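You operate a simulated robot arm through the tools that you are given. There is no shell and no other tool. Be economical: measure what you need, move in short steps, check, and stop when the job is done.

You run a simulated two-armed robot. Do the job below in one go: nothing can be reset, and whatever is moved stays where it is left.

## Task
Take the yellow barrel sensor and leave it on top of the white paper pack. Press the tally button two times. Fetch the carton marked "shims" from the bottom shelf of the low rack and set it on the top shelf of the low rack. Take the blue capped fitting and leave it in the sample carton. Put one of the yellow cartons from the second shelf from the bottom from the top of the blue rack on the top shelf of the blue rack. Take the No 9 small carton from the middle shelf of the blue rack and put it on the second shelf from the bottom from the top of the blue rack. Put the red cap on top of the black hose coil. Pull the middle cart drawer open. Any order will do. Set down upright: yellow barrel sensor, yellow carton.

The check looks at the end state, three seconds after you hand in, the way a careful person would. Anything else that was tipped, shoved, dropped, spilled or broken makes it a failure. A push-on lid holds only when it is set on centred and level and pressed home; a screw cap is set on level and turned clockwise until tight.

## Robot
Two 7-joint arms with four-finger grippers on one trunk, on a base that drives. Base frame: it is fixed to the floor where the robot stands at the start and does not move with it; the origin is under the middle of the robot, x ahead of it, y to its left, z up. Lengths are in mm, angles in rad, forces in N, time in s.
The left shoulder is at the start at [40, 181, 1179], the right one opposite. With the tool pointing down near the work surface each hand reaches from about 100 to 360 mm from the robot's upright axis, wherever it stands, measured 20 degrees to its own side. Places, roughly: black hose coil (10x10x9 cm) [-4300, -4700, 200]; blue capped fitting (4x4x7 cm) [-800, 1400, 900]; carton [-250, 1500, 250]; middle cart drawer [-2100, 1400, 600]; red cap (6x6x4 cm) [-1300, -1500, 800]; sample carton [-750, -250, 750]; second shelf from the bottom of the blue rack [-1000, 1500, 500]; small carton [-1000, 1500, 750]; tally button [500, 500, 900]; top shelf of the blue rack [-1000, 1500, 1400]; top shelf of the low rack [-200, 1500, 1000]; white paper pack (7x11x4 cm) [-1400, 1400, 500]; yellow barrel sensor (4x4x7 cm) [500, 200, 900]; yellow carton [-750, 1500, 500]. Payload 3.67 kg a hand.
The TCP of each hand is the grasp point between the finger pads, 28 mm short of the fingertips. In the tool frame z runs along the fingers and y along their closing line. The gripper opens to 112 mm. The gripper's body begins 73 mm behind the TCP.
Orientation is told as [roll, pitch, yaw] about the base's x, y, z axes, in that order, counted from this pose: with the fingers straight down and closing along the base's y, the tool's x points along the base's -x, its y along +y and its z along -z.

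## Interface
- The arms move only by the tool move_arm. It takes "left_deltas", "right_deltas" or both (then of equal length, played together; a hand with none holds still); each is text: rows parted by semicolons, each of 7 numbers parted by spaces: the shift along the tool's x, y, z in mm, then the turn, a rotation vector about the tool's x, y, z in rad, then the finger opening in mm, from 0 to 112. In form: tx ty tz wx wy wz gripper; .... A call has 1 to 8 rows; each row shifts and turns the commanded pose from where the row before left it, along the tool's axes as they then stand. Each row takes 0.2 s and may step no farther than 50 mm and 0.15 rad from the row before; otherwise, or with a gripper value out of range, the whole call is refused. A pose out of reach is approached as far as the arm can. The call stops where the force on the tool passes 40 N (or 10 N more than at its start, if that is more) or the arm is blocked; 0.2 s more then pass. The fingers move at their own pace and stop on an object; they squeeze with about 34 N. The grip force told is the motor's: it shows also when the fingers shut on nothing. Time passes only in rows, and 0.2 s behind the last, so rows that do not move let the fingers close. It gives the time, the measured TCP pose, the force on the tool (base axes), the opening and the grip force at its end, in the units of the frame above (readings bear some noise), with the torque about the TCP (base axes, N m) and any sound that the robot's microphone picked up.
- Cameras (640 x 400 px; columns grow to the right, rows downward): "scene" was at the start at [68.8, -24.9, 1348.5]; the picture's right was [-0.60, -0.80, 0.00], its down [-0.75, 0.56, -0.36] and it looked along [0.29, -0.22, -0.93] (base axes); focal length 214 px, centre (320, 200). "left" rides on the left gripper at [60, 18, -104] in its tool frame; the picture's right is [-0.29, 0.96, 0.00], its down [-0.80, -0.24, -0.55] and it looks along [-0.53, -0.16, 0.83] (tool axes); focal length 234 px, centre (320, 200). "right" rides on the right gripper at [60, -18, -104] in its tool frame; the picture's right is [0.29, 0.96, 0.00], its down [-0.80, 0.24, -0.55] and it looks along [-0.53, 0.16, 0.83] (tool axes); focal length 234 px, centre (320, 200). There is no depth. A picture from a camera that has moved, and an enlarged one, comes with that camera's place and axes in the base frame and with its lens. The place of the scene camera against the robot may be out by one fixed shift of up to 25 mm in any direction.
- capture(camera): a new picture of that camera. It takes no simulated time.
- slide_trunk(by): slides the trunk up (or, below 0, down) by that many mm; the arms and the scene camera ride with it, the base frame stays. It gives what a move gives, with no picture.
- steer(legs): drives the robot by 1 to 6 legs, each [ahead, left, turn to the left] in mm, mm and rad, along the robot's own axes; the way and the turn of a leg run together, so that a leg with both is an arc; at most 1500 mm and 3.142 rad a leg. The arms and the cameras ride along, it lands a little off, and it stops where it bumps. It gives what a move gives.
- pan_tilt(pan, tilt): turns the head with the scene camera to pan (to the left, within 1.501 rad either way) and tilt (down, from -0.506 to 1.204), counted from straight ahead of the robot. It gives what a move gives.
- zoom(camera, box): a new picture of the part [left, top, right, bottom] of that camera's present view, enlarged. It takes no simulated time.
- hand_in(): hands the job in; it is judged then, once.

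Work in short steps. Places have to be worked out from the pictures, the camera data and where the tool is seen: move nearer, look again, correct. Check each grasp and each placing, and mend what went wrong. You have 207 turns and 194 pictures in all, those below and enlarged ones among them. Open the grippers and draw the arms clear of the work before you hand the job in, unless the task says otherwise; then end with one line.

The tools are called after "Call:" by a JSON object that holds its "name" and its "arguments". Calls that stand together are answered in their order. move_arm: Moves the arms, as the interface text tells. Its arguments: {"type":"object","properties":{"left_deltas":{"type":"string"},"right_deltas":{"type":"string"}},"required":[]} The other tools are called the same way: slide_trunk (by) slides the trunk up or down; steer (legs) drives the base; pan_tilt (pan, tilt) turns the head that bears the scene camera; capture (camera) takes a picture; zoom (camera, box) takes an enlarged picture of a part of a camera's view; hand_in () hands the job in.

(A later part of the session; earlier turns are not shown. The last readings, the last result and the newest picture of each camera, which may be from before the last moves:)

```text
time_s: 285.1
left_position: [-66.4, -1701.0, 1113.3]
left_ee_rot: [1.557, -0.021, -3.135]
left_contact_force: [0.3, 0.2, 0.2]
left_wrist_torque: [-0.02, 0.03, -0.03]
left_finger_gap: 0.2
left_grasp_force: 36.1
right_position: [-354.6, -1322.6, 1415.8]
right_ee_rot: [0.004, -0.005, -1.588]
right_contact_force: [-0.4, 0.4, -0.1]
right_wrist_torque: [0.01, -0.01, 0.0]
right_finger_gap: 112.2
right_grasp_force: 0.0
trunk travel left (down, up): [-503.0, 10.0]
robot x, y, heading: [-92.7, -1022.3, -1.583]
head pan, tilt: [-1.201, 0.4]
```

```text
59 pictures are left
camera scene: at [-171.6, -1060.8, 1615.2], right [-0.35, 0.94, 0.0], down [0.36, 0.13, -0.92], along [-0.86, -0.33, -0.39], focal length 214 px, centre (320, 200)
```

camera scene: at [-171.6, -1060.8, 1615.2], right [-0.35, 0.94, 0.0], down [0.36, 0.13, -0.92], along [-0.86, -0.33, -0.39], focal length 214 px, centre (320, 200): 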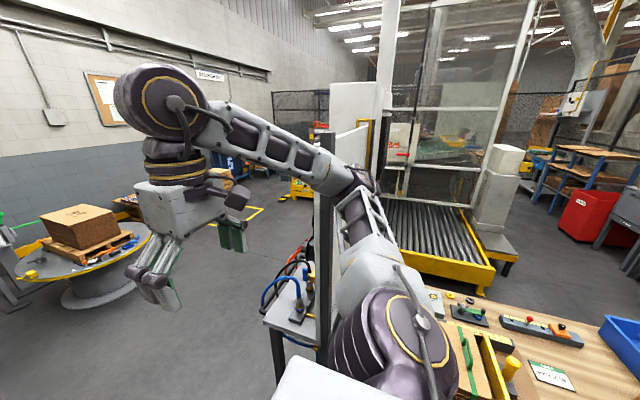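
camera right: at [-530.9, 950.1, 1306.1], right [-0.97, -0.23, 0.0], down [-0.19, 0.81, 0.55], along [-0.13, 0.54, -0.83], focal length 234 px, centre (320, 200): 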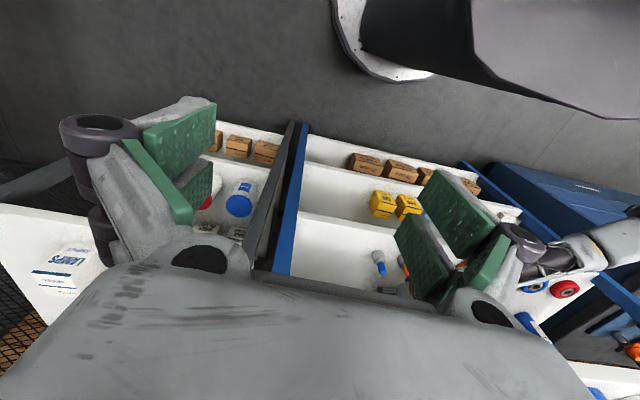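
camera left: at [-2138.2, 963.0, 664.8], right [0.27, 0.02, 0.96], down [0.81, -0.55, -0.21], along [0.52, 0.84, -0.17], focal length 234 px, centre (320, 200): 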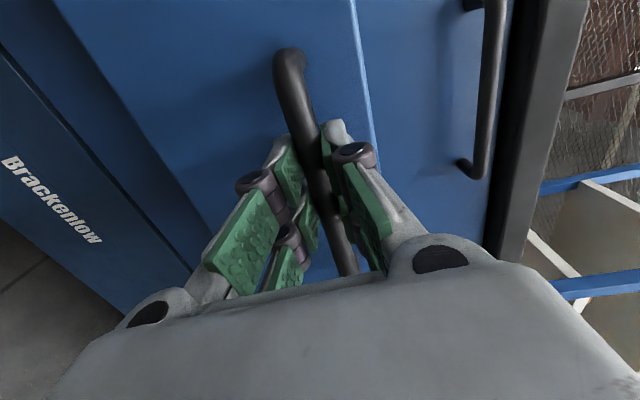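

The robot was blocked at y≈−1021. I look to the left side to see what touches.

Call:
{"name": "pan_tilt", "arguments": {"pan": 1.0, "tilt": 0.7}}

Call:
{"name": "capture", "arguments": {"camera": "scene"}}

Call:
{"name": "pan_tilt", "arguments": {"pan": -0.8, "tilt": 0.9}}

Call:
{"name": "capture", "arguments": {"camera": "scene"}}

```text
time_s: 287.2
left_position: [-65.7, -1699.7, 1112.6]
left_ee_rot: [1.555, -0.021, -3.136]
left_contact_force: [0.9, -0.3, -0.3]
left_wrist_torque: [0.04, 0.01, 0.0]
left_finger_gap: 0.0
left_grasp_force: 35.3
right_position: [-353.9, -1323.0, 1415.5]
right_ee_rot: [0.003, -0.006, -1.587]
right_contact_force: [-1.0, 0.8, 0.1]
right_wrist_torque: [-0.01, -0.02, 0.03]
right_finger_gap: 112.0
right_grasp_force: 0.0
trunk travel left (down, up): [-503.0, 10.0]
robot x, y, heading: [-92.2, -1022.3, -1.579]
head pan, tilt: [1.0, 0.7]
```

```text
58 pictures are left
camera scene: at [-14.0, -1074.8, 1588.2], right [-0.55, -0.84, 0.0], down [-0.54, 0.35, -0.77], along [0.64, -0.42, -0.64], focal length 214 px, centre (320, 200)
```

scene: 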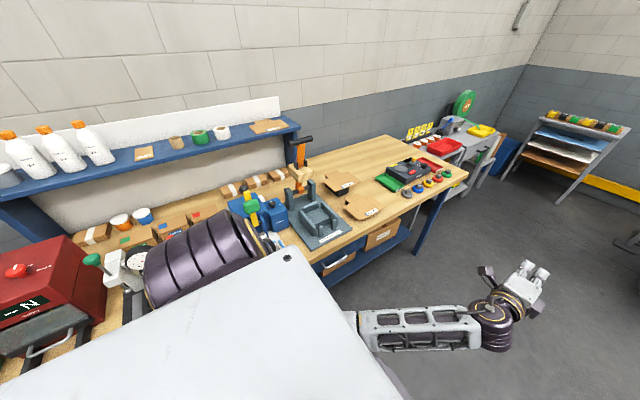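

```text
time_s: 289.0
left_position: [-65.1, -1700.1, 1111.9]
left_ee_rot: [1.554, -0.022, -3.135]
left_contact_force: [0.9, 0.9, 1.1]
left_wrist_torque: [-0.02, -0.01, -0.02]
left_finger_gap: 0.0
left_grasp_force: 35.8
right_position: [-353.8, -1323.3, 1414.7]
right_ee_rot: [0.002, -0.006, -1.588]
right_contact_force: [-0.5, -0.3, 0.3]
right_wrist_torque: [-0.04, 0.01, -0.01]
right_finger_gap: 112.0
right_grasp_force: 0.0
trunk travel left (down, up): [-503.0, 10.0]
robot x, y, heading: [-89.0, -1019.5, -1.581]
head pan, tilt: [-0.799, 0.901]
```

```text
57 pictures are left
camera scene: at [-139.6, -1080.4, 1572.2], right [-0.69, 0.72, 0.0], down [0.57, 0.54, -0.62], along [-0.45, -0.43, -0.78], focal length 214 px, centre (320, 200)
```

scene: 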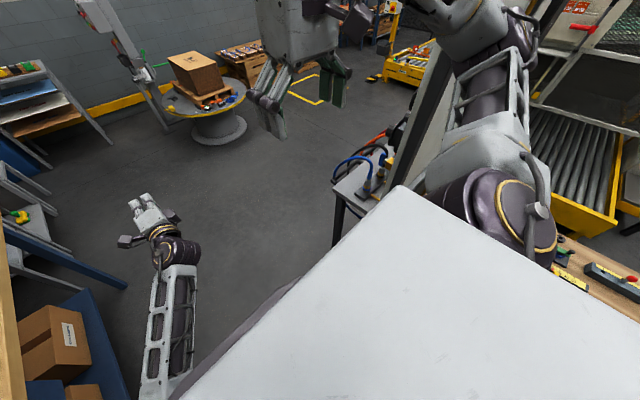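

The left elbow overhangs the sample bench close to its equipment. I back up, shift right to the aisle's middle, and look again.

Call:
{"name": "steer", "arguments": {"legs": [[-90, 0, 0], [0, -70, 0]]}}

Call:
{"name": "pan_tilt", "arguments": {"pan": 0.9, "tilt": 0.8}}

Call:
{"name": "capture", "arguments": {"camera": "scene"}}

Call:
{"name": "pan_tilt", "arguments": {"pan": -1.0, "tilt": 0.9}}

Call:
{"name": "capture", "arguments": {"camera": "scene"}}

```text
time_s: 290.8
left_position: [-127.6, -1615.4, 1108.8]
left_ee_rot: [1.55, -0.025, -3.133]
left_contact_force: [1.2, -0.3, 0.2]
left_wrist_torque: [0.02, -0.01, -0.07]
left_finger_gap: 0.0
left_grasp_force: 35.0
right_position: [-416.4, -1240.1, 1415.6]
right_ee_rot: [0.002, -0.001, -1.586]
right_contact_force: [0.5, -1.0, 0.7]
right_wrist_torque: [-0.03, 0.04, -0.03]
right_finger_gap: 111.8
right_grasp_force: 0.1
trunk travel left (down, up): [-503.0, 10.0]
robot x, y, heading: [-156.2, -931.7, -1.579]
head pan, tilt: [-0.799, 0.901]
```

```text
time_s: 292.5
left_position: [-131.2, -1615.6, 1109.3]
left_ee_rot: [1.551, -0.019, -3.132]
left_contact_force: [-0.9, 0.1, 0.5]
left_wrist_torque: [0.01, -0.01, -0.01]
left_finger_gap: 0.1
left_grasp_force: 35.3
right_position: [-420.6, -1238.4, 1414.6]
right_ee_rot: [0.005, 0.001, -1.584]
right_contact_force: [0.3, 0.1, -0.1]
right_wrist_torque: [0.04, 0.05, -0.04]
right_finger_gap: 112.0
right_grasp_force: 0.0
trunk travel left (down, up): [-503.0, 10.0]
robot x, y, heading: [-157.9, -935.3, -1.575]
head pan, tilt: [0.901, 0.799]
```

```text
56 pictures are left
camera scene: at [-90.9, -995.1, 1579.7], right [-0.63, -0.78, 0.0], down [-0.56, 0.45, -0.7], along [0.54, -0.44, -0.72], focal length 214 px, centre (320, 200)
```

scene: 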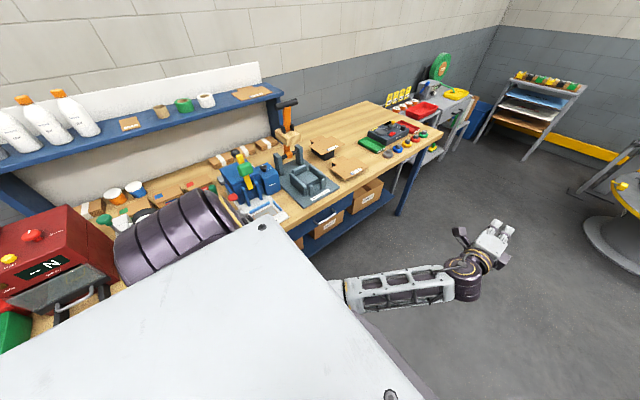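

```text
time_s: 294.4
left_position: [-130.9, -1613.9, 1109.8]
left_ee_rot: [1.551, -0.02, -3.134]
left_contact_force: [-0.5, -0.5, 0.7]
left_wrist_torque: [-0.03, -0.01, 0.01]
left_finger_gap: 0.1
left_grasp_force: 35.8
right_position: [-422.4, -1238.2, 1413.3]
right_ee_rot: [0.004, 0.0, -1.586]
right_contact_force: [0.5, 0.2, -0.3]
right_wrist_torque: [0.01, 0.02, 0.02]
right_finger_gap: 112.2
right_grasp_force: 0.1
trunk travel left (down, up): [-503.0, 10.0]
robot x, y, heading: [-156.7, -934.3, -1.578]
head pan, tilt: [-1.0, 0.901]
```

```text
55 pictures are left
camera scene: at [-218.3, -984.4, 1571.8], right [-0.53, 0.85, 0.0], down [0.66, 0.42, -0.62], along [-0.53, -0.33, -0.78], focal length 214 px, centre (320, 200)
```

scene: 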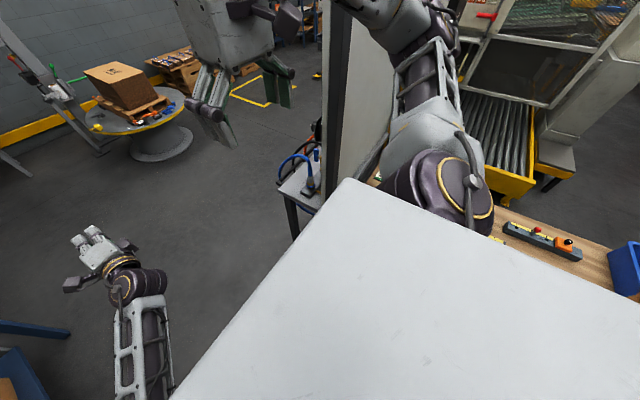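

Bench items look undisturbed. I extend the right hand forward and inward to narrow the robot, then continue south.

Call:
{"name": "move_arm", "arguments": {"right_deltas": "-40 20 0 0 0 0 60; -40 20 0 0 0 0 60; -40 20 0 0 0 0 60; -40 20 0 0 0 0 60; -40 20 0 0 0 0 60; -20 20 0 0 0 0 60"}}

Call:
{"name": "steer", "arguments": {"legs": [[250, -10, 0]]}}

Call:
{"name": "capture", "arguments": {"camera": "scene"}}

```text
time_s: 295.8
left_position: [-128.7, -1607.9, 1112.2]
left_ee_rot: [1.556, -0.023, -3.131]
left_contact_force: [0.1, 1.8, 1.7]
left_wrist_torque: [0.02, 0.0, -0.02]
left_finger_gap: 0.0
left_grasp_force: 36.2
right_position: [-300.0, -1453.4, 1417.3]
right_ee_rot: [0.007, -0.009, -1.582]
right_contact_force: [0.1, 1.3, 1.5]
right_wrist_torque: [-0.18, -0.02, -0.02]
right_finger_gap: 60.2
right_grasp_force: 0.1
trunk travel left (down, up): [-503.0, 10.0]
robot x, y, heading: [-156.3, -936.1, -1.578]
head pan, tilt: [-1.0, 0.901]
```

```text
time_s: 297.6
left_position: [-146.1, -1864.0, 1111.0]
left_ee_rot: [1.552, -0.019, -3.132]
left_contact_force: [-0.2, 0.4, -0.1]
left_wrist_torque: [-0.01, 0.0, -0.01]
left_finger_gap: 0.0
left_grasp_force: 35.5
right_position: [-317.4, -1708.7, 1416.2]
right_ee_rot: [0.005, -0.002, -1.587]
right_contact_force: [-0.4, 0.7, 0.6]
right_wrist_torque: [-0.03, 0.02, 0.02]
right_finger_gap: 60.0
right_grasp_force: 0.0
trunk travel left (down, up): [-503.0, 10.0]
robot x, y, heading: [-174.4, -1185.5, -1.58]
head pan, tilt: [-1.0, 0.901]
```

```text
54 pictures are left
camera scene: at [-230.5, -1232.6, 1571.9], right [-0.53, 0.85, 0.0], down [0.66, 0.42, -0.62], along [-0.53, -0.33, -0.78], focal length 214 px, centre (320, 200)
```

scene: 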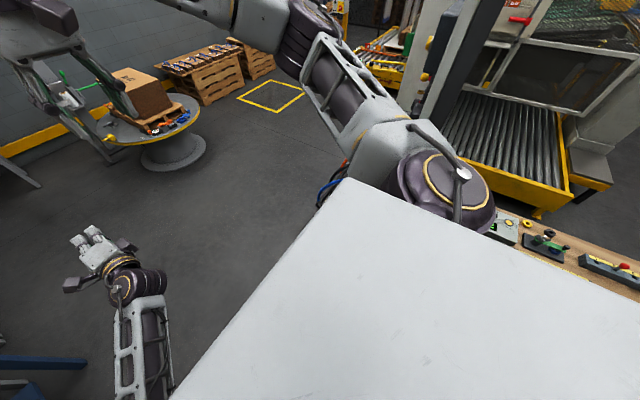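

Clear. Continue south 600, then turn to face west toward the cap.

Call:
{"name": "steer", "arguments": {"legs": [[620, 0, 0], [0, 0, -1.56]]}}

Call:
{"name": "pan_tilt", "arguments": {"pan": -0.4, "tilt": 0.5}}

Call:
{"name": "capture", "arguments": {"camera": "scene"}}

```text
time_s: 305.4
left_position: [-856.1, -1836.7, 1109.2]
left_ee_rot: [1.55, -0.021, 1.592]
left_contact_force: [0.2, 0.2, -0.4]
left_wrist_torque: [0.0, -0.01, 0.01]
left_finger_gap: 0.0
left_grasp_force: 35.7
right_position: [-704.8, -1663.1, 1415.4]
right_ee_rot: [0.005, 0.0, 3.136]
right_contact_force: [0.4, -0.4, -0.4]
right_wrist_torque: [0.01, -0.02, -0.01]
right_finger_gap: 60.0
right_grasp_force: 0.1
trunk travel left (down, up): [-503.0, 10.0]
robot x, y, heading: [-176.1, -1802.9, -3.138]
head pan, tilt: [-1.0, 0.901]
```

```text
time_s: 306.4
left_position: [-856.8, -1836.6, 1110.3]
left_ee_rot: [1.55, -0.018, 1.59]
left_contact_force: [0.7, -0.1, -0.2]
left_wrist_torque: [-0.01, 0.0, -0.01]
left_finger_gap: 0.0
left_grasp_force: 35.6
right_position: [-705.0, -1662.3, 1415.0]
right_ee_rot: [0.006, -0.002, 3.139]
right_contact_force: [-0.7, -0.5, -0.2]
right_wrist_torque: [0.02, 0.0, 0.04]
right_finger_gap: 59.9
right_grasp_force: 0.1
trunk travel left (down, up): [-503.0, 10.0]
robot x, y, heading: [-175.2, -1804.7, -3.141]
head pan, tilt: [-0.4, 0.499]
```

```text
53 pictures are left
camera scene: at [-275.6, -1759.5, 1605.6], right [0.39, 0.92, 0.0], down [0.44, -0.19, -0.88], along [-0.81, 0.34, -0.48], focal length 214 px, centre (320, 200)
```

scene: 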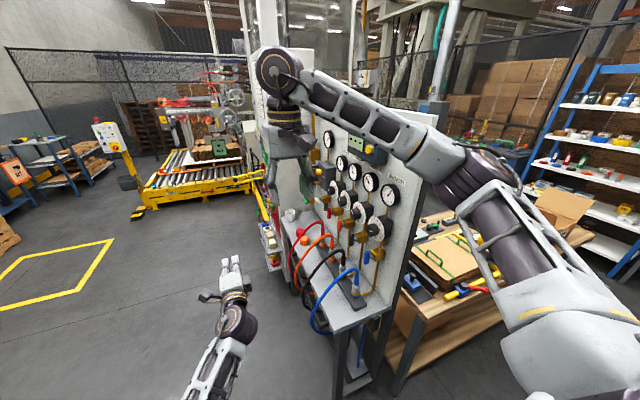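

The gauge panel's shelf holds the red cap at its far end. I zoom there.

Call:
{"name": "zoom", "arguments": {"camera": "scene", "box": [240, 170, 400, 330]}}

```text
2.50 times, centred on (320, 250) of scene
camera zoom: at [-275.6, -1759.5, 1605.6], right [0.39, 0.92, 0.0], down [0.44, -0.19, -0.88], along [-0.81, 0.34, -0.48], focal length 536 px, centre (320, 75)
```

zoom: 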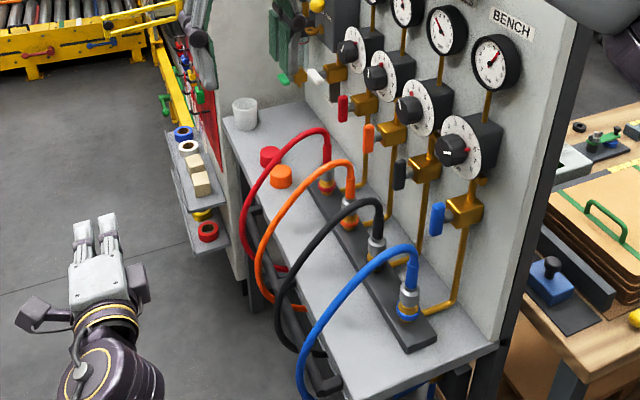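

Red cap ≈(−1290,−1465), orange cap 90 mm east of it. I drive to an open spot, then restore the left hand's roll (camera up).

Call:
{"name": "steer", "arguments": {"legs": [[890, 270, 0]]}}

Call:
{"name": "move_arm", "arguments": {"left_deltas": "0 0 0 0 0 0.145 60; 0 0 0 0 0 0.145 60; 0 0 0 0 0 0.145 60; 0 0 0 0 0 0.145 60; 0 0 0 0 0 0.145 60; 0 0 0 0 0 0.145 60; 0 0 0 0 0 0.145 60; 0 0 0 0 0 0.145 60"}}

Call:
{"name": "move_arm", "arguments": {"left_deltas": "0 0 0 0 0 0.14 80; 0 0 0 0 0 0.14 80; 0 0 0 0 0 0.13 80; 0 0 0 0 -0.14 0 80; 0 0 0 0 -0.14 0 80; 0 0 0 0 -0.14 0 80; 0 0 0 0 -0.14 0 80; 0 0 0 0 -0.14 0 80"}}

```text
time_s: 311.2
left_position: [-1744.6, -2105.3, 1110.7]
left_ee_rot: [1.552, -0.019, 1.589]
left_contact_force: [0.2, -0.1, 0.2]
left_wrist_torque: [0.0, -0.03, 0.01]
left_finger_gap: 0.0
left_grasp_force: 35.8
right_position: [-1591.9, -1932.9, 1415.4]
right_ee_rot: [0.005, -0.002, 3.137]
right_contact_force: [-0.7, 0.1, 0.8]
right_wrist_torque: [0.02, 0.01, 0.01]
right_finger_gap: 60.0
right_grasp_force: 0.0
trunk travel left (down, up): [-503.0, 10.0]
robot x, y, heading: [-1064.0, -2075.8, -3.147]
head pan, tilt: [-0.4, 0.499]
```

```text
time_s: 313.1
left_position: [-1744.5, -2104.8, 1109.3]
left_ee_rot: [1.522, 1.14, 1.545]
left_contact_force: [0.7, -0.8, -0.2]
left_wrist_torque: [0.0, 0.0, -0.03]
left_finger_gap: 60.2
left_grasp_force: 0.0
right_position: [-1592.9, -1931.6, 1415.5]
right_ee_rot: [0.004, -0.001, 3.136]
right_contact_force: [0.4, -0.4, -0.2]
right_wrist_torque: [0.01, 0.0, -0.02]
right_finger_gap: 60.0
right_grasp_force: 0.0
trunk travel left (down, up): [-503.0, 10.0]
robot x, y, heading: [-1065.5, -2076.2, -3.139]
head pan, tilt: [-0.4, 0.499]
```

```text
time_s: 314.9
left_position: [-1743.5, -2104.5, 1108.9]
left_ee_rot: [0.031, 0.846, 0.041]
left_contact_force: [-0.7, 0.0, -0.7]
left_wrist_torque: [0.01, -0.01, -0.03]
left_finger_gap: 79.9
left_grasp_force: 0.1
right_position: [-1592.4, -1932.6, 1413.9]
right_ee_rot: [0.004, 0.0, 3.137]
right_contact_force: [-0.2, 0.0, 1.2]
right_wrist_torque: [-0.02, -0.01, 0.04]
right_finger_gap: 60.1
right_grasp_force: 0.0
trunk travel left (down, up): [-503.0, 10.0]
robot x, y, heading: [-1061.0, -2073.0, -3.142]
head pan, tilt: [-0.4, 0.499]
```

Now I turn right to bring the hand above the red cap area, at height.

Call:
{"name": "steer", "arguments": {"legs": [[0, 0, -1.27]]}}

Call:
{"name": "capture", "arguments": {"camera": "left"}}

```text
time_s: 318.7
left_position: [-1303.4, -1434.6, 1109.4]
left_ee_rot: [0.03, 0.85, -1.217]
left_contact_force: [0.2, 0.1, 0.7]
left_wrist_torque: [-0.01, -0.02, 0.03]
left_finger_gap: 79.9
left_grasp_force: 0.2
right_position: [-1092.9, -1526.4, 1414.0]
right_ee_rot: [0.004, -0.001, 1.879]
right_contact_force: [-0.7, 0.0, 0.3]
right_wrist_torque: [0.0, 0.04, 0.0]
right_finger_gap: 59.8
right_grasp_force: 0.0
trunk travel left (down, up): [-503.0, 10.0]
robot x, y, heading: [-1058.9, -2074.8, 1.889]
head pan, tilt: [-0.4, 0.499]
```

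```text
51 pictures are left
camera left: at [-1276.9, -1465.9, 1224.1], right [0.97, 0.13, -0.2], down [0.08, -0.97, -0.24], along [-0.22, 0.21, -0.95], focal length 234 px, centre (320, 200)
```

left: 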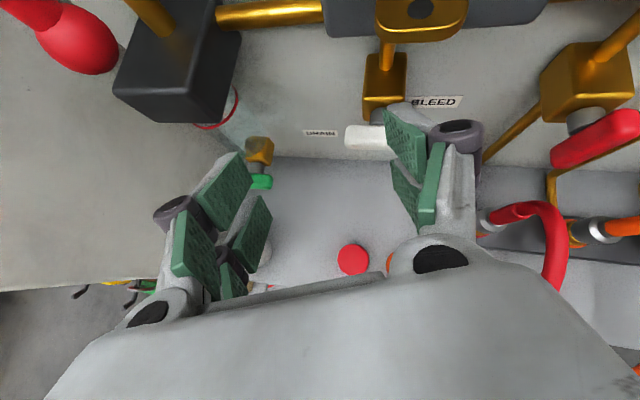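

Red cap measured at (−1301,−1472). I back 36, then lower the trunk by 220 and re-measure.

Call:
{"name": "steer", "arguments": {"legs": [[-40, 9, 0]]}}

Call:
{"name": "slide_trunk", "arguments": {"by": -190}}

Call:
{"name": "capture", "arguments": {"camera": "left"}}

```text
time_s: 319.6
left_position: [-1300.9, -1465.5, 1104.3]
left_ee_rot: [0.026, 0.842, -1.219]
left_contact_force: [0.3, 1.4, -0.5]
left_wrist_torque: [-0.04, -0.03, 0.06]
left_finger_gap: 79.8
left_grasp_force: 0.1
right_position: [-1088.9, -1555.4, 1410.1]
right_ee_rot: [0.007, 0.009, 1.878]
right_contact_force: [-0.2, 1.5, -0.5]
right_wrist_torque: [-0.13, 0.0, 0.02]
right_finger_gap: 60.3
right_grasp_force: 0.2
trunk travel left (down, up): [-503.0, 10.0]
robot x, y, heading: [-1058.1, -2111.9, 1.884]
head pan, tilt: [-0.4, 0.499]
```

```text
time_s: 321.6
left_position: [-1300.1, -1474.6, 918.1]
left_ee_rot: [0.029, 0.85, -1.216]
left_contact_force: [0.7, 0.1, -0.2]
left_wrist_torque: [0.0, 0.0, -0.01]
left_finger_gap: 79.9
left_grasp_force: 0.2
right_position: [-1087.5, -1564.9, 1223.9]
right_ee_rot: [0.006, 0.002, 1.878]
right_contact_force: [-0.1, 0.1, -0.3]
right_wrist_torque: [0.05, 0.02, 0.01]
right_finger_gap: 60.0
right_grasp_force: 0.1
trunk travel left (down, up): [-313.0, 200.0]
robot x, y, heading: [-1065.2, -2113.0, 1.883]
head pan, tilt: [-0.4, 0.499]
```

```text
50 pictures are left
camera left: at [-1273.7, -1505.0, 1033.7], right [0.97, 0.13, -0.2], down [0.08, -0.97, -0.24], along [-0.22, 0.21, -0.95], focal length 234 px, centre (320, 200)
```

left: 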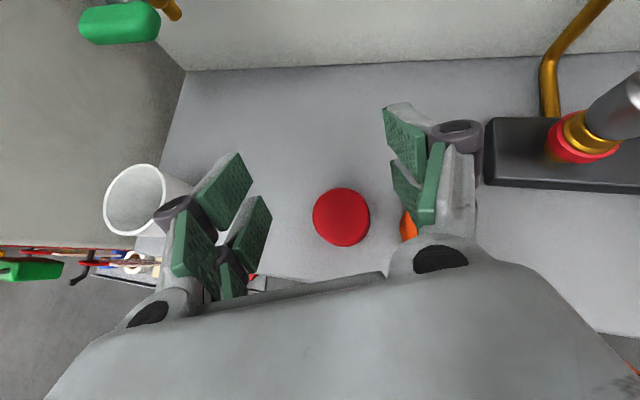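

To keep the right finger clear of the orange cap, I yaw the hand 0.45 more to the left and narrow to 76, staying at height.

Call:
{"name": "move_arm", "arguments": {"left_deltas": "0 0 0 0.1127 0 -0.099 76; 0 0 0 0.1127 0 -0.099 76; 0 0 0 0.1127 0 -0.099 76; 0 0 0 0 0 0 76"}}

Call:
{"name": "capture", "arguments": {"camera": "left"}}

```text
time_s: 322.6
left_position: [-1299.6, -1474.2, 918.9]
left_ee_rot: [0.027, 0.843, -0.767]
left_contact_force: [-0.5, 0.3, -0.2]
left_wrist_torque: [-0.02, 0.03, -0.01]
left_finger_gap: 76.1
left_grasp_force: 0.1
right_position: [-1088.8, -1565.1, 1224.3]
right_ee_rot: [0.006, 0.001, 1.878]
right_contact_force: [-0.1, -0.5, -0.4]
right_wrist_torque: [0.04, -0.03, 0.0]
right_finger_gap: 59.9
right_grasp_force: 0.0
trunk travel left (down, up): [-313.0, 200.0]
robot x, y, heading: [-1061.4, -2116.1, 1.882]
head pan, tilt: [-0.4, 0.499]
```

```text
49 pictures are left
camera left: at [-1263.5, -1489.1, 1034.0], right [0.82, 0.54, -0.2], down [0.5, -0.84, -0.23], along [-0.29, 0.09, -0.95], focal length 234 px, centre (320, 200)
```

left: 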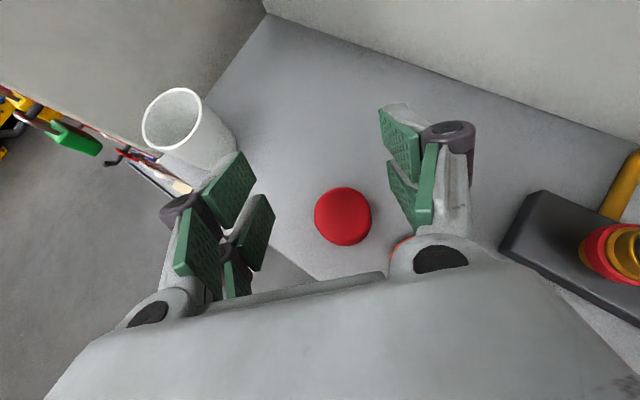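

Good clearance. I lower 85 by trunk, with a small forward trim, and view.

Call:
{"name": "move_arm", "arguments": {"left_deltas": "3.4 0 3.9 0 0 0 76; 0 0 0 0 0 0 76"}}

Call:
{"name": "slide_trunk", "arguments": {"by": -85}}

Call:
{"name": "capture", "arguments": {"camera": "left"}}

```text
time_s: 323.2
left_position: [-1302.8, -1469.9, 919.5]
left_ee_rot: [0.025, 0.842, -0.768]
left_contact_force: [0.0, 0.2, 1.1]
left_wrist_torque: [0.0, 0.05, 0.03]
left_finger_gap: 75.8
left_grasp_force: 0.0
right_position: [-1086.4, -1565.1, 1224.7]
right_ee_rot: [0.006, 0.0, 1.877]
right_contact_force: [0.2, 0.4, -0.1]
right_wrist_torque: [-0.02, 0.0, 0.0]
right_finger_gap: 59.8
right_grasp_force: 0.0
trunk travel left (down, up): [-313.0, 200.0]
robot x, y, heading: [-1061.3, -2110.4, 1.885]
head pan, tilt: [-0.4, 0.499]
```

```text
time_s: 324.5
left_position: [-1303.7, -1470.1, 835.5]
left_ee_rot: [0.028, 0.841, -0.768]
left_contact_force: [0.0, 0.4, 0.0]
left_wrist_torque: [-0.01, -0.01, 0.04]
left_finger_gap: 76.2
left_grasp_force: 0.1
right_position: [-1087.4, -1565.2, 1139.6]
right_ee_rot: [0.006, 0.0, 1.878]
right_contact_force: [0.0, -0.2, 0.4]
right_wrist_torque: [0.01, -0.01, 0.01]
right_finger_gap: 59.8
right_grasp_force: 0.1
trunk travel left (down, up): [-228.0, 285.0]
robot x, y, heading: [-1060.0, -2112.4, 1.886]
head pan, tilt: [-0.4, 0.499]
```

```text
48 pictures are left
camera left: at [-1266.8, -1485.4, 949.8], right [0.82, 0.54, -0.2], down [0.5, -0.84, -0.23], along [-0.29, 0.09, -0.95], focal length 234 px, centre (320, 200)
```

left: 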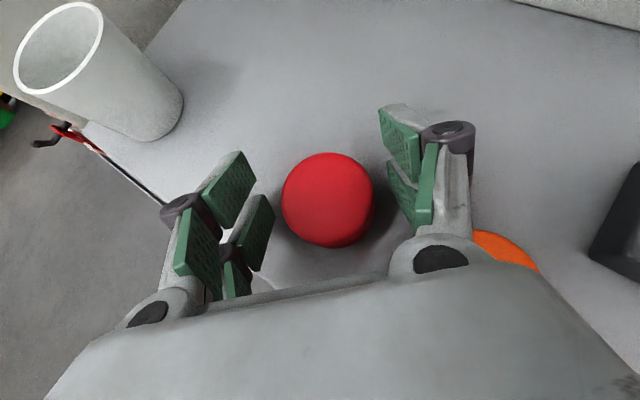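

Cap top ≈798. I lower 35 with a 6 mm forward trim, check contact, and close.

Call:
{"name": "move_arm", "arguments": {"left_deltas": "4 -2 4.5 0 0 0 76; -13 0 11.7 0 0 0 76; -13 0 11.7 0 0 0 76; 0 0 0 0 0 0 76"}}

Call:
{"name": "move_arm", "arguments": {"left_deltas": "0 0 0 0 0 0 40; 0 0 0 0 0 0 40; 0 0 0 0 0 0 40"}}

Call:
{"name": "capture", "arguments": {"camera": "left"}}

```text
time_s: 325.1
left_position: [-1311.2, -1465.6, 833.2]
left_ee_rot: [0.049, 0.866, -0.754]
left_contact_force: [1.5, -10.0, 17.6]
left_wrist_torque: [-0.91, 0.45, 0.43]
left_finger_gap: 84.1
left_grasp_force: 7.3
right_position: [-1087.8, -1567.2, 1140.7]
right_ee_rot: [0.005, 0.0, 1.878]
right_contact_force: [0.8, 0.4, 0.1]
right_wrist_torque: [-0.06, -0.02, 0.01]
right_finger_gap: 60.0
right_grasp_force: 0.0
trunk travel left (down, up): [-228.0, 285.0]
robot x, y, heading: [-1058.3, -2114.8, 1.888]
head pan, tilt: [-0.4, 0.499]
stopped in row 3 (left hand): the force on the tool passed its limit at 51 N (the readings are from after the stop); the commanded pose is now the measured one
```

```text
time_s: 325.7
left_position: [-1314.4, -1462.3, 836.5]
left_ee_rot: [0.049, 0.872, -0.749]
left_contact_force: [-0.7, -11.4, 19.6]
left_wrist_torque: [-0.9, 0.26, 0.19]
left_finger_gap: 54.3
left_grasp_force: 34.0
right_position: [-1087.6, -1566.2, 1140.1]
right_ee_rot: [0.006, 0.0, 1.881]
right_contact_force: [-0.6, 1.0, 0.0]
right_wrist_torque: [-0.08, 0.02, 0.01]
right_finger_gap: 60.0
right_grasp_force: 0.0
trunk travel left (down, up): [-228.0, 285.0]
robot x, y, heading: [-1064.4, -2112.7, 1.887]
head pan, tilt: [-0.4, 0.499]
stopped in row 2 (left hand): the force on the tool passed its limit at 44 N (the readings are from after the stop); the commanded pose is now the measured one
```

```text
47 pictures are left
camera left: at [-1275.0, -1481.6, 950.5], right [0.81, 0.55, -0.19], down [0.5, -0.83, -0.26], along [-0.3, 0.12, -0.95], focal length 234 px, centre (320, 200)
```

left: 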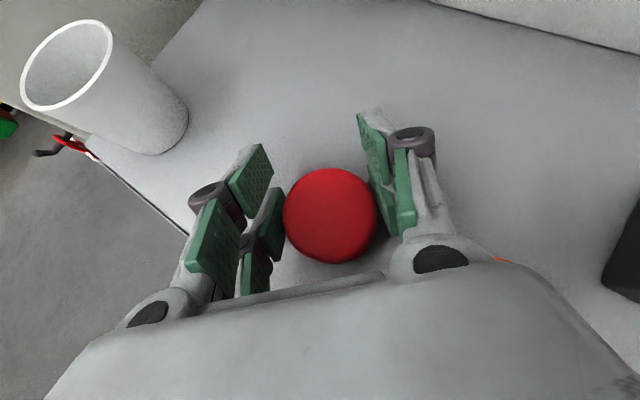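

The prongs reached the shelf (it's at ≈795), and the fingers have closed on the cap (54 mm). I lift gently and check.

Call:
{"name": "move_arm", "arguments": {"left_deltas": "3 0 -2.7 0 0 0 40; 3 0 -2.7 0 0 0 40; 0 0 0 0 0 0 40; 7 0 -6.5 0 0 0 40; 15 0 -13 0 0 0 40; 0 0 0 0 0 0 40"}}

Call:
{"name": "capture", "arguments": {"camera": "left"}}

```text
time_s: 327.1
left_position: [-1313.8, -1465.1, 870.3]
left_ee_rot: [0.045, 0.865, -0.753]
left_contact_force: [0.5, -0.2, -1.0]
left_wrist_torque: [0.01, 0.0, 0.0]
left_finger_gap: 53.5
left_grasp_force: 34.1
right_position: [-1088.8, -1565.8, 1140.4]
right_ee_rot: [0.006, 0.0, 1.88]
right_contact_force: [0.0, 0.4, 0.6]
right_wrist_torque: [-0.01, 0.0, 0.01]
right_finger_gap: 59.8
right_grasp_force: 0.1
trunk travel left (down, up): [-228.0, 285.0]
robot x, y, heading: [-1059.5, -2111.6, 1.883]
head pan, tilt: [-0.4, 0.499]
```

```text
46 pictures are left
camera left: at [-1275.5, -1482.5, 983.9], right [0.81, 0.55, -0.19], down [0.5, -0.83, -0.26], along [-0.3, 0.11, -0.95], focal length 234 px, centre (320, 200)
```

left: 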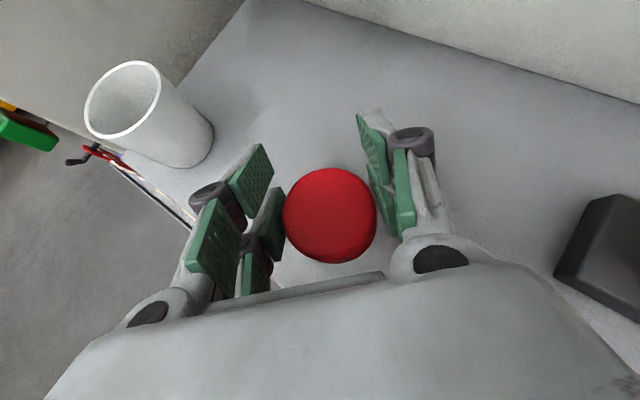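

The cap is held. I raise, back away from the panel, and turn toward the hose coil far in the south-west.

Call:
{"name": "slide_trunk", "arguments": {"by": 230}}

Call:
{"name": "steer", "arguments": {"legs": [[-300, 0, 0], [0, 0, 1.95]]}}

Call:
{"name": "pan_tilt", "arguments": {"pan": 0.0, "tilt": 0.25}}

Call:
{"name": "capture", "arguments": {"camera": "scene"}}

```text
time_s: 329.5
left_position: [-1312.9, -1463.2, 1099.9]
left_ee_rot: [0.044, 0.865, -0.753]
left_contact_force: [0.0, -0.1, -0.4]
left_wrist_torque: [-0.02, 0.01, 0.01]
left_finger_gap: 53.2
left_grasp_force: 34.0
right_position: [-1088.8, -1564.5, 1370.5]
right_ee_rot: [0.004, -0.001, 1.88]
right_contact_force: [0.9, 0.6, 0.3]
right_wrist_torque: [0.01, -0.02, 0.0]
right_finger_gap: 60.4
right_grasp_force: 0.0
trunk travel left (down, up): [-458.0, 55.0]
robot x, y, heading: [-1058.8, -2112.6, 1.892]
head pan, tilt: [-0.4, 0.499]
```

```text
time_s: 336.8
left_position: [-1470.1, -2877.1, 1098.5]
left_ee_rot: [0.046, 0.867, 1.212]
left_contact_force: [-0.4, 0.0, -0.3]
left_wrist_torque: [0.02, 0.01, -0.04]
left_finger_gap: 52.7
left_grasp_force: 34.1
right_position: [-1462.5, -2630.0, 1370.1]
right_ee_rot: [0.005, 0.0, -2.441]
right_contact_force: [0.2, -0.5, 0.4]
right_wrist_torque: [-0.02, -0.01, -0.02]
right_finger_gap: 60.0
right_grasp_force: 0.1
trunk travel left (down, up): [-458.0, 55.0]
robot x, y, heading: [-966.9, -2396.9, -2.438]
head pan, tilt: [-0.4, 0.499]
```

```text
time_s: 337.7
left_position: [-1469.9, -2876.3, 1100.0]
left_ee_rot: [0.046, 0.868, 1.211]
left_contact_force: [0.0, -0.7, 0.3]
left_wrist_torque: [0.01, 0.0, -0.01]
left_finger_gap: 52.4
left_grasp_force: 34.2
right_position: [-1462.1, -2631.1, 1370.0]
right_ee_rot: [0.004, -0.001, -2.442]
right_contact_force: [0.3, 0.4, -0.4]
right_wrist_torque: [0.03, 0.04, 0.0]
right_finger_gap: 59.9
right_grasp_force: 0.1
trunk travel left (down, up): [-458.0, 55.0]
robot x, y, heading: [-965.6, -2392.5, -2.433]
head pan, tilt: [0.0, 0.25]
```

```text
45 pictures are left
camera scene: at [-1050.5, -2460.3, 1584.3], right [-0.65, 0.76, 0.0], down [0.19, 0.16, -0.97], along [-0.74, -0.63, -0.25], focal length 214 px, centre (320, 200)
```

scene: 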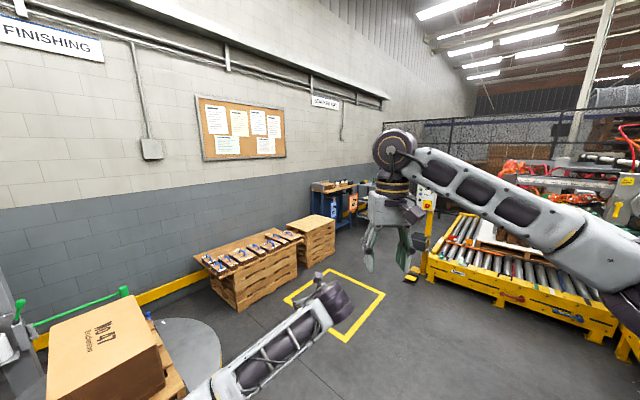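

The gap is slowly shrinking (54→52.4), so the cap may be creeping. I check it right away.

Call:
{"name": "capture", "arguments": {"camera": "left"}}

```text
44 pictures are left
camera left: at [-1469.2, -2833.4, 1214.0], right [-0.82, 0.54, -0.19], down [0.58, 0.78, -0.26], along [0.01, -0.32, -0.95], focal length 234 px, centre (320, 200)
```

left: 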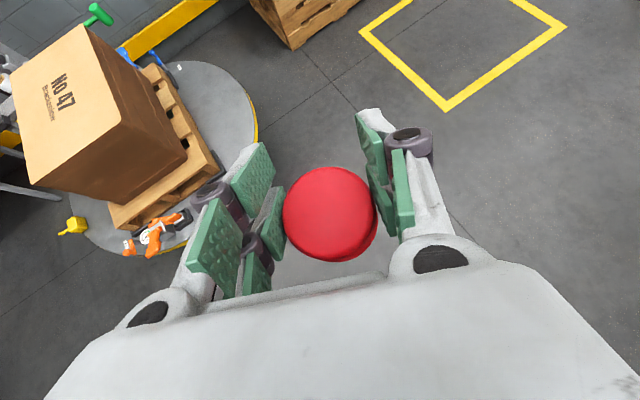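

It is tilting slightly – gripped too high on its rounded edge. Safer to go back, set it on the shelf and regrip with the hand vertical for a full-depth hold.

Call:
{"name": "steer", "arguments": {"legs": [[0, 0, -1.95], [300, 30, 0]]}}

Call:
{"name": "slide_trunk", "arguments": {"by": -225}}

Call:
{"name": "capture", "arguments": {"camera": "left"}}

```text
time_s: 344.9
left_position: [-1358.6, -1477.4, 1101.5]
left_ee_rot: [0.046, 0.868, -0.734]
left_contact_force: [-0.6, -0.4, -0.1]
left_wrist_torque: [0.04, -0.02, -0.01]
left_finger_gap: 51.8
left_grasp_force: 33.9
right_position: [-1133.9, -1575.4, 1371.6]
right_ee_rot: [0.007, -0.001, 1.897]
right_contact_force: [-0.2, -0.1, 0.0]
right_wrist_torque: [0.03, 0.01, 0.01]
right_finger_gap: 60.1
right_grasp_force: 0.1
trunk travel left (down, up): [-458.0, 55.0]
robot x, y, heading: [-1094.7, -2121.1, 1.902]
head pan, tilt: [0.0, 0.25]
```

```text
time_s: 347.3
left_position: [-1360.2, -1475.1, 875.7]
left_ee_rot: [0.044, 0.868, -0.732]
left_contact_force: [-0.4, -0.7, -0.4]
left_wrist_torque: [0.02, -0.02, 0.01]
left_finger_gap: 52.2
left_grasp_force: 34.0
right_position: [-1133.8, -1573.3, 1146.3]
right_ee_rot: [0.006, -0.001, 1.898]
right_contact_force: [1.0, -0.4, -0.6]
right_wrist_torque: [-0.04, 0.02, -0.01]
right_finger_gap: 60.2
right_grasp_force: 0.1
trunk travel left (down, up): [-233.0, 280.0]
robot x, y, heading: [-1095.0, -2120.6, 1.902]
head pan, tilt: [0.0, 0.25]
```

```text
43 pictures are left
camera left: at [-1321.7, -1493.9, 989.2], right [0.8, 0.56, -0.19], down [0.51, -0.82, -0.26], along [-0.3, 0.11, -0.95], focal length 234 px, centre (320, 200)
```

left: 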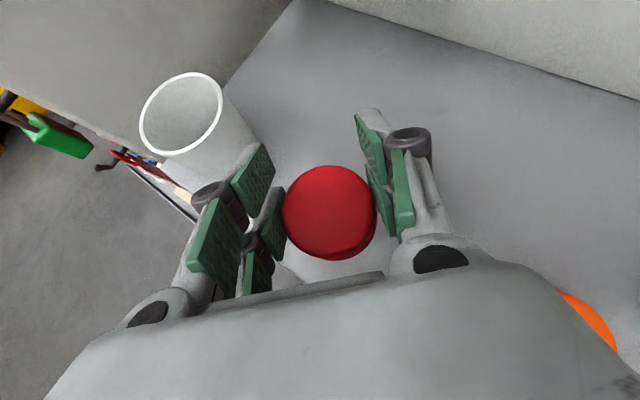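

I lower the cap to the shelf in small steps.

Call:
{"name": "move_arm", "arguments": {"left_deltas": "-19 0 16.2 0 0 0 40; -3.1 0 2.6 0 0 0 40; -3.1 0 2.6 0 0 0 40; 0 0 0 0 0 0 40"}}

Call:
{"name": "move_arm", "arguments": {"left_deltas": "-2.3 0 1.9 0 0 0 40; 0 0 0 0 0 0 40"}}

```text
time_s: 348.3
left_position: [-1360.0, -1476.4, 843.0]
left_ee_rot: [0.045, 0.867, -0.734]
left_contact_force: [-0.8, -0.2, -0.7]
left_wrist_torque: [0.0, 0.03, 0.04]
left_finger_gap: 52.1
left_grasp_force: 34.4
right_position: [-1132.9, -1573.5, 1145.8]
right_ee_rot: [0.006, -0.001, 1.898]
right_contact_force: [0.7, 0.7, 0.9]
right_wrist_torque: [0.04, 0.01, -0.01]
right_finger_gap: 59.7
right_grasp_force: 0.1
trunk travel left (down, up): [-233.0, 280.0]
robot x, y, heading: [-1095.5, -2119.3, 1.907]
head pan, tilt: [0.0, 0.25]
```

```text
time_s: 348.9
left_position: [-1358.2, -1476.1, 839.1]
left_ee_rot: [0.046, 0.866, -0.732]
left_contact_force: [-0.7, 0.3, -0.2]
left_wrist_torque: [0.0, -0.03, -0.01]
left_finger_gap: 52.3
left_grasp_force: 34.2
right_position: [-1134.4, -1572.1, 1145.0]
right_ee_rot: [0.005, 0.001, 1.896]
right_contact_force: [0.4, 0.7, -0.1]
right_wrist_torque: [-0.01, 0.01, 0.01]
right_finger_gap: 60.0
right_grasp_force: 0.0
trunk travel left (down, up): [-233.0, 280.0]
robot x, y, heading: [-1093.5, -2120.0, 1.908]
head pan, tilt: [0.0, 0.25]
```

Call:
{"name": "move_arm", "arguments": {"left_deltas": "-2.3 0 1.9 0 0 0 40; 0 0 0 0 0 0 40"}}

Call:
{"name": "move_arm", "arguments": {"left_deltas": "-1.9 0 1.6 0 0 0 40; 0 0 0 0 0 0 40"}}

```text
time_s: 349.5
left_position: [-1358.5, -1476.7, 837.4]
left_ee_rot: [0.048, 0.867, -0.731]
left_contact_force: [-1.2, 1.4, 6.5]
left_wrist_torque: [-0.1, 0.13, 0.0]
left_finger_gap: 52.1
left_grasp_force: 33.8
right_position: [-1133.7, -1573.2, 1145.7]
right_ee_rot: [0.006, 0.0, 1.896]
right_contact_force: [0.1, 0.3, 0.1]
right_wrist_torque: [-0.01, 0.0, -0.04]
right_finger_gap: 60.0
right_grasp_force: 0.1
trunk travel left (down, up): [-233.0, 280.0]
robot x, y, heading: [-1095.5, -2119.6, 1.903]
head pan, tilt: [0.0, 0.25]
```

```text
time_s: 350.1
left_position: [-1358.4, -1475.7, 837.0]
left_ee_rot: [0.051, 0.871, -0.728]
left_contact_force: [-2.8, 3.1, 23.2]
left_wrist_torque: [-0.47, 0.39, -0.12]
left_finger_gap: 52.0
left_grasp_force: 34.0
right_position: [-1133.0, -1575.3, 1146.7]
right_ee_rot: [0.004, -0.002, 1.897]
right_contact_force: [0.6, -0.7, -0.2]
right_wrist_torque: [0.05, 0.0, 0.0]
right_finger_gap: 59.6
right_grasp_force: 0.1
trunk travel left (down, up): [-233.0, 280.0]
robot x, y, heading: [-1096.0, -2121.4, 1.907]
head pan, tilt: [0.0, 0.25]
```

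It rests on the shelf. I open, rise, and turn the hand nearly vertical above it.

Call:
{"name": "move_arm", "arguments": {"left_deltas": "1 0 -0.8 0 0 0 60; 0 0 0 0 0 0 82; 0 0 0 0 0 0 82; 23 0 -19 0 0 0 82; 30 0 -26 0 0 0 82; 30 0 -26 0 0 0 82; 0 0 0 0 -0.14 0 82; 0 0 0 0 -0.14 0 82"}}

Call:
{"name": "move_arm", "arguments": {"left_deltas": "0 0 0 0 -0.14 0 82; 0 0 0 0 -0.14 0 82; 0 0 0 0 -0.14 0 82; 0 0 0 0 -0.08 0 82; 0 0 0 0 0 0 82"}}

Call:
{"name": "capture", "arguments": {"camera": "left"}}

```text
time_s: 351.9
left_position: [-1362.3, -1478.9, 944.1]
left_ee_rot: [0.034, 0.584, -0.748]
left_contact_force: [0.4, 0.6, -0.3]
left_wrist_torque: [-0.03, 0.01, -0.04]
left_finger_gap: 82.1
left_grasp_force: 0.0
right_position: [-1133.3, -1573.3, 1144.0]
right_ee_rot: [0.005, 0.002, 1.898]
right_contact_force: [-0.2, -0.3, 0.0]
right_wrist_torque: [-0.02, -0.01, 0.03]
right_finger_gap: 59.9
right_grasp_force: 0.1
trunk travel left (down, up): [-233.0, 280.0]
robot x, y, heading: [-1093.4, -2121.6, 1.903]
head pan, tilt: [0.0, 0.25]
```

```text
time_s: 353.1
left_position: [-1361.5, -1478.5, 944.9]
left_ee_rot: [0.029, 0.085, -0.765]
left_contact_force: [0.0, -0.6, -0.2]
left_wrist_torque: [-0.03, 0.0, -0.02]
left_finger_gap: 82.2
left_grasp_force: 0.1
right_position: [-1133.5, -1573.2, 1144.8]
right_ee_rot: [0.005, -0.002, 1.896]
right_contact_force: [0.1, -0.6, 0.3]
right_wrist_torque: [-0.01, 0.0, 0.0]
right_finger_gap: 60.1
right_grasp_force: 0.1
trunk travel left (down, up): [-233.0, 280.0]
robot x, y, heading: [-1093.3, -2116.7, 1.901]
head pan, tilt: [0.0, 0.25]
```

```text
42 pictures are left
camera left: at [-1388.2, -1431.9, 1053.7], right [0.87, 0.49, 0.0], down [0.43, -0.77, 0.48], along [0.24, -0.41, -0.88], focal length 234 px, centre (320, 200)
```

left: 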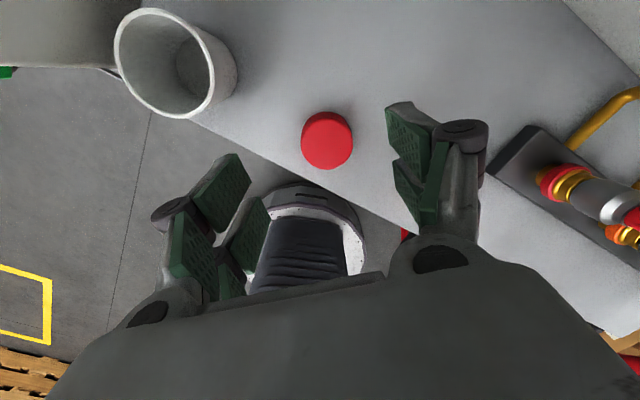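

Hand is vertical; cap at (−1351,−1479). I centre over it and lower in steps.

Call:
{"name": "move_arm", "arguments": {"left_deltas": "-8 7 0 0 0 0 78; 0 0 40 0 0 0 78; 0 0 40 0 0 0 78; 0 0 12 0 0 0 78; 0 0 0 0 0 0 78"}}

Call:
{"name": "capture", "arguments": {"camera": "left"}}

```text
time_s: 354.3
left_position: [-1354.3, -1470.2, 852.3]
left_ee_rot: [0.029, 0.085, -0.766]
left_contact_force: [0.0, -0.2, -1.2]
left_wrist_torque: [-0.01, 0.02, -0.01]
left_finger_gap: 77.9
left_grasp_force: 0.1
right_position: [-1133.3, -1573.0, 1144.5]
right_ee_rot: [0.006, -0.001, 1.896]
right_contact_force: [0.0, -0.6, -0.4]
right_wrist_torque: [-0.02, 0.0, 0.02]
right_finger_gap: 59.9
right_grasp_force: 0.1
trunk travel left (down, up): [-233.0, 280.0]
robot x, y, heading: [-1094.4, -2118.7, 1.901]
head pan, tilt: [0.0, 0.25]
```

```text
41 pictures are left
camera left: at [-1381.5, -1424.2, 961.7], right [0.87, 0.49, 0.0], down [0.43, -0.77, 0.48], along [0.24, -0.41, -0.88], focal length 234 px, centre (320, 200)
```

left: 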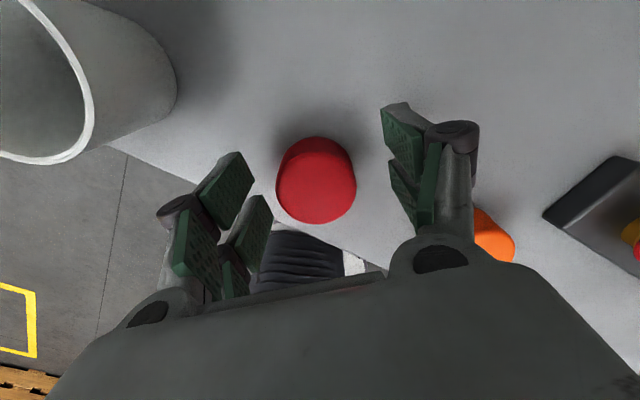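

Cap top ≈808 at (−1349,−1485). I shift back 14 and left 7, then lower 28 and check.

Call:
{"name": "move_arm", "arguments": {"left_deltas": "-14 -7 0 0 0 0 78; 0 0 14 0 0 0 78; 0 0 14 0 0 0 78; 0 0 0 0 0 0 78"}}

Call:
{"name": "capture", "arguments": {"camera": "left"}}

```text
time_s: 355.3
left_position: [-1349.0, -1483.5, 823.4]
left_ee_rot: [0.03, 0.087, -0.764]
left_contact_force: [-1.1, -0.8, 7.4]
left_wrist_torque: [-0.34, 0.08, -0.06]
left_finger_gap: 80.9
left_grasp_force: 1.9
right_position: [-1132.9, -1573.5, 1145.7]
right_ee_rot: [0.006, 0.0, 1.898]
right_contact_force: [0.7, 0.6, 0.7]
right_wrist_torque: [0.0, 0.03, 0.01]
right_finger_gap: 60.1
right_grasp_force: 0.1
trunk travel left (down, up): [-233.0, 280.0]
robot x, y, heading: [-1094.5, -2120.0, 1.904]
head pan, tilt: [0.0, 0.25]
```

```text
40 pictures are left
camera left: at [-1377.7, -1437.9, 933.8], right [0.87, 0.49, 0.0], down [0.43, -0.77, 0.47], along [0.24, -0.41, -0.88], focal length 234 px, centre (320, 200)
```

left: 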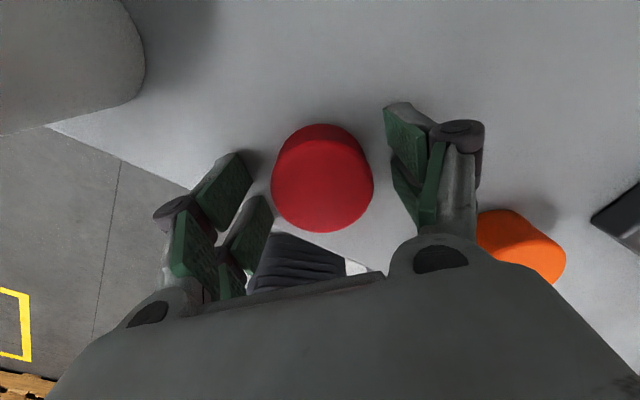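

The left fingertip touched near the shelf's front edge (raised rim). I rise 40, rotate the hand so it closes parallel to the edge, and look.

Call:
{"name": "move_arm", "arguments": {"left_deltas": "0 0 -40 0 0 0 74; 0 0 0 0 0 0.134 74; 0 0 0 0 0 0.134 74; 0 0 0 0 0 0.134 74; 0 0 0 0 0 0.134 74; 0 0 0 0 0 0.134 74; 0 0 0 0 0 0.134 74; 0 0 0 0 0 0 74"}}

Call:
{"name": "capture", "arguments": {"camera": "left"}}

```text
time_s: 357.1
left_position: [-1348.7, -1487.5, 862.2]
left_ee_rot: [-0.041, 0.081, -1.575]
left_contact_force: [-0.3, 0.2, -0.4]
left_wrist_torque: [0.01, -0.02, -0.02]
left_finger_gap: 74.1
left_grasp_force: 0.1
right_position: [-1134.2, -1573.5, 1144.8]
right_ee_rot: [0.006, 0.0, 1.896]
right_contact_force: [0.6, -0.6, 0.5]
right_wrist_torque: [0.01, 0.0, 0.01]
right_finger_gap: 60.1
right_grasp_force: 0.0
trunk travel left (down, up): [-233.0, 280.0]
robot x, y, heading: [-1096.0, -2117.0, 1.906]
head pan, tilt: [0.0, 0.25]
```

```text
39 pictures are left
camera left: at [-1327.1, -1435.6, 970.5], right [0.96, -0.29, -0.06], down [-0.22, -0.84, 0.5], along [-0.2, -0.46, -0.87], focal length 234 px, centre (320, 200)
```

left: 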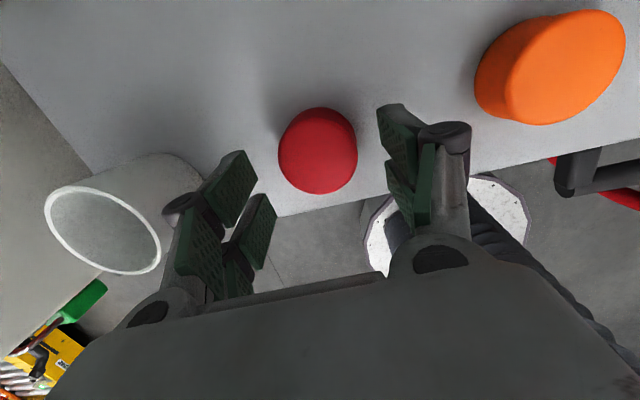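

Cap centre (−1353,−1482). I level the hand, trim, and lower in steps watching the force.

Call:
{"name": "move_arm", "arguments": {"left_deltas": "0 0 0 -0.039 -0.08 0 74; 5.5 -4.5 0 0 0 0 74; 0 0 25 0 0 0 74; 0 0 14 0 0 0 74; 0 0 0 0 0 0 74"}}

Call:
{"name": "capture", "arguments": {"camera": "left"}}

```text
time_s: 358.3
left_position: [-1353.0, -1481.0, 824.0]
left_ee_rot: [-0.003, -0.001, -1.573]
left_contact_force: [-0.8, 0.0, -0.4]
left_wrist_torque: [0.0, 0.01, 0.02]
left_finger_gap: 74.1
left_grasp_force: 0.1
right_position: [-1133.9, -1573.0, 1144.7]
right_ee_rot: [0.005, 0.001, 1.897]
right_contact_force: [0.3, 0.6, -0.4]
right_wrist_torque: [-0.01, -0.02, -0.01]
right_finger_gap: 60.0
right_grasp_force: 0.0
trunk travel left (down, up): [-233.0, 280.0]
robot x, y, heading: [-1096.6, -2118.4, 1.91]
head pan, tilt: [0.0, 0.25]
```

```text
38 pictures are left
camera left: at [-1336.2, -1421.7, 928.4], right [0.96, -0.29, 0.0], down [-0.24, -0.8, 0.55], along [-0.16, -0.53, -0.83], focal length 234 px, centre (320, 200)
```

left: 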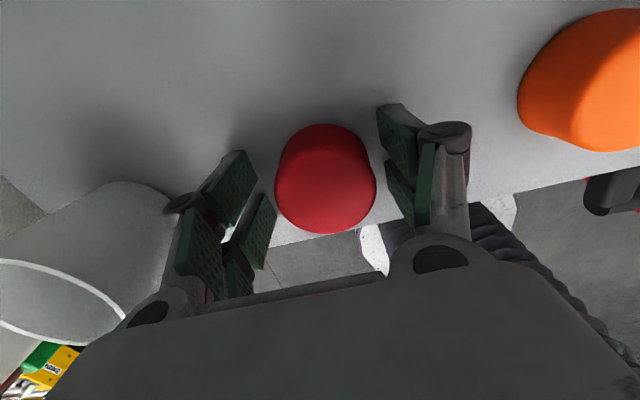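

Well centred, no contact. I lower another 15 in small rows.

Call:
{"name": "move_arm", "arguments": {"left_deltas": "0 0 5 0 0 0 74; 0 0 5 0 0 0 74; 0 0 5 0 0 0 74; 0 0 0 0 0 0 74"}}

```text
time_s: 359.0
left_position: [-1350.1, -1479.9, 826.8]
left_ee_rot: [-0.002, 0.021, -1.573]
left_contact_force: [2.3, -6.2, 32.1]
left_wrist_torque: [-0.88, -0.43, -0.04]
left_finger_gap: 54.2
left_grasp_force: 24.3
right_position: [-1132.8, -1576.0, 1148.0]
right_ee_rot: [0.004, -0.003, 1.899]
right_contact_force: [-1.1, -0.5, 1.2]
right_wrist_torque: [-0.02, -0.02, 0.04]
right_finger_gap: 60.0
right_grasp_force: 0.0
trunk travel left (down, up): [-233.0, 280.0]
robot x, y, heading: [-1095.5, -2119.9, 1.906]
head pan, tilt: [0.0, 0.25]
stopped in row 3 (left hand): the force on the tool passed its limit at 46 N (the readings are from after the stop); the commanded pose is now the measured one
```

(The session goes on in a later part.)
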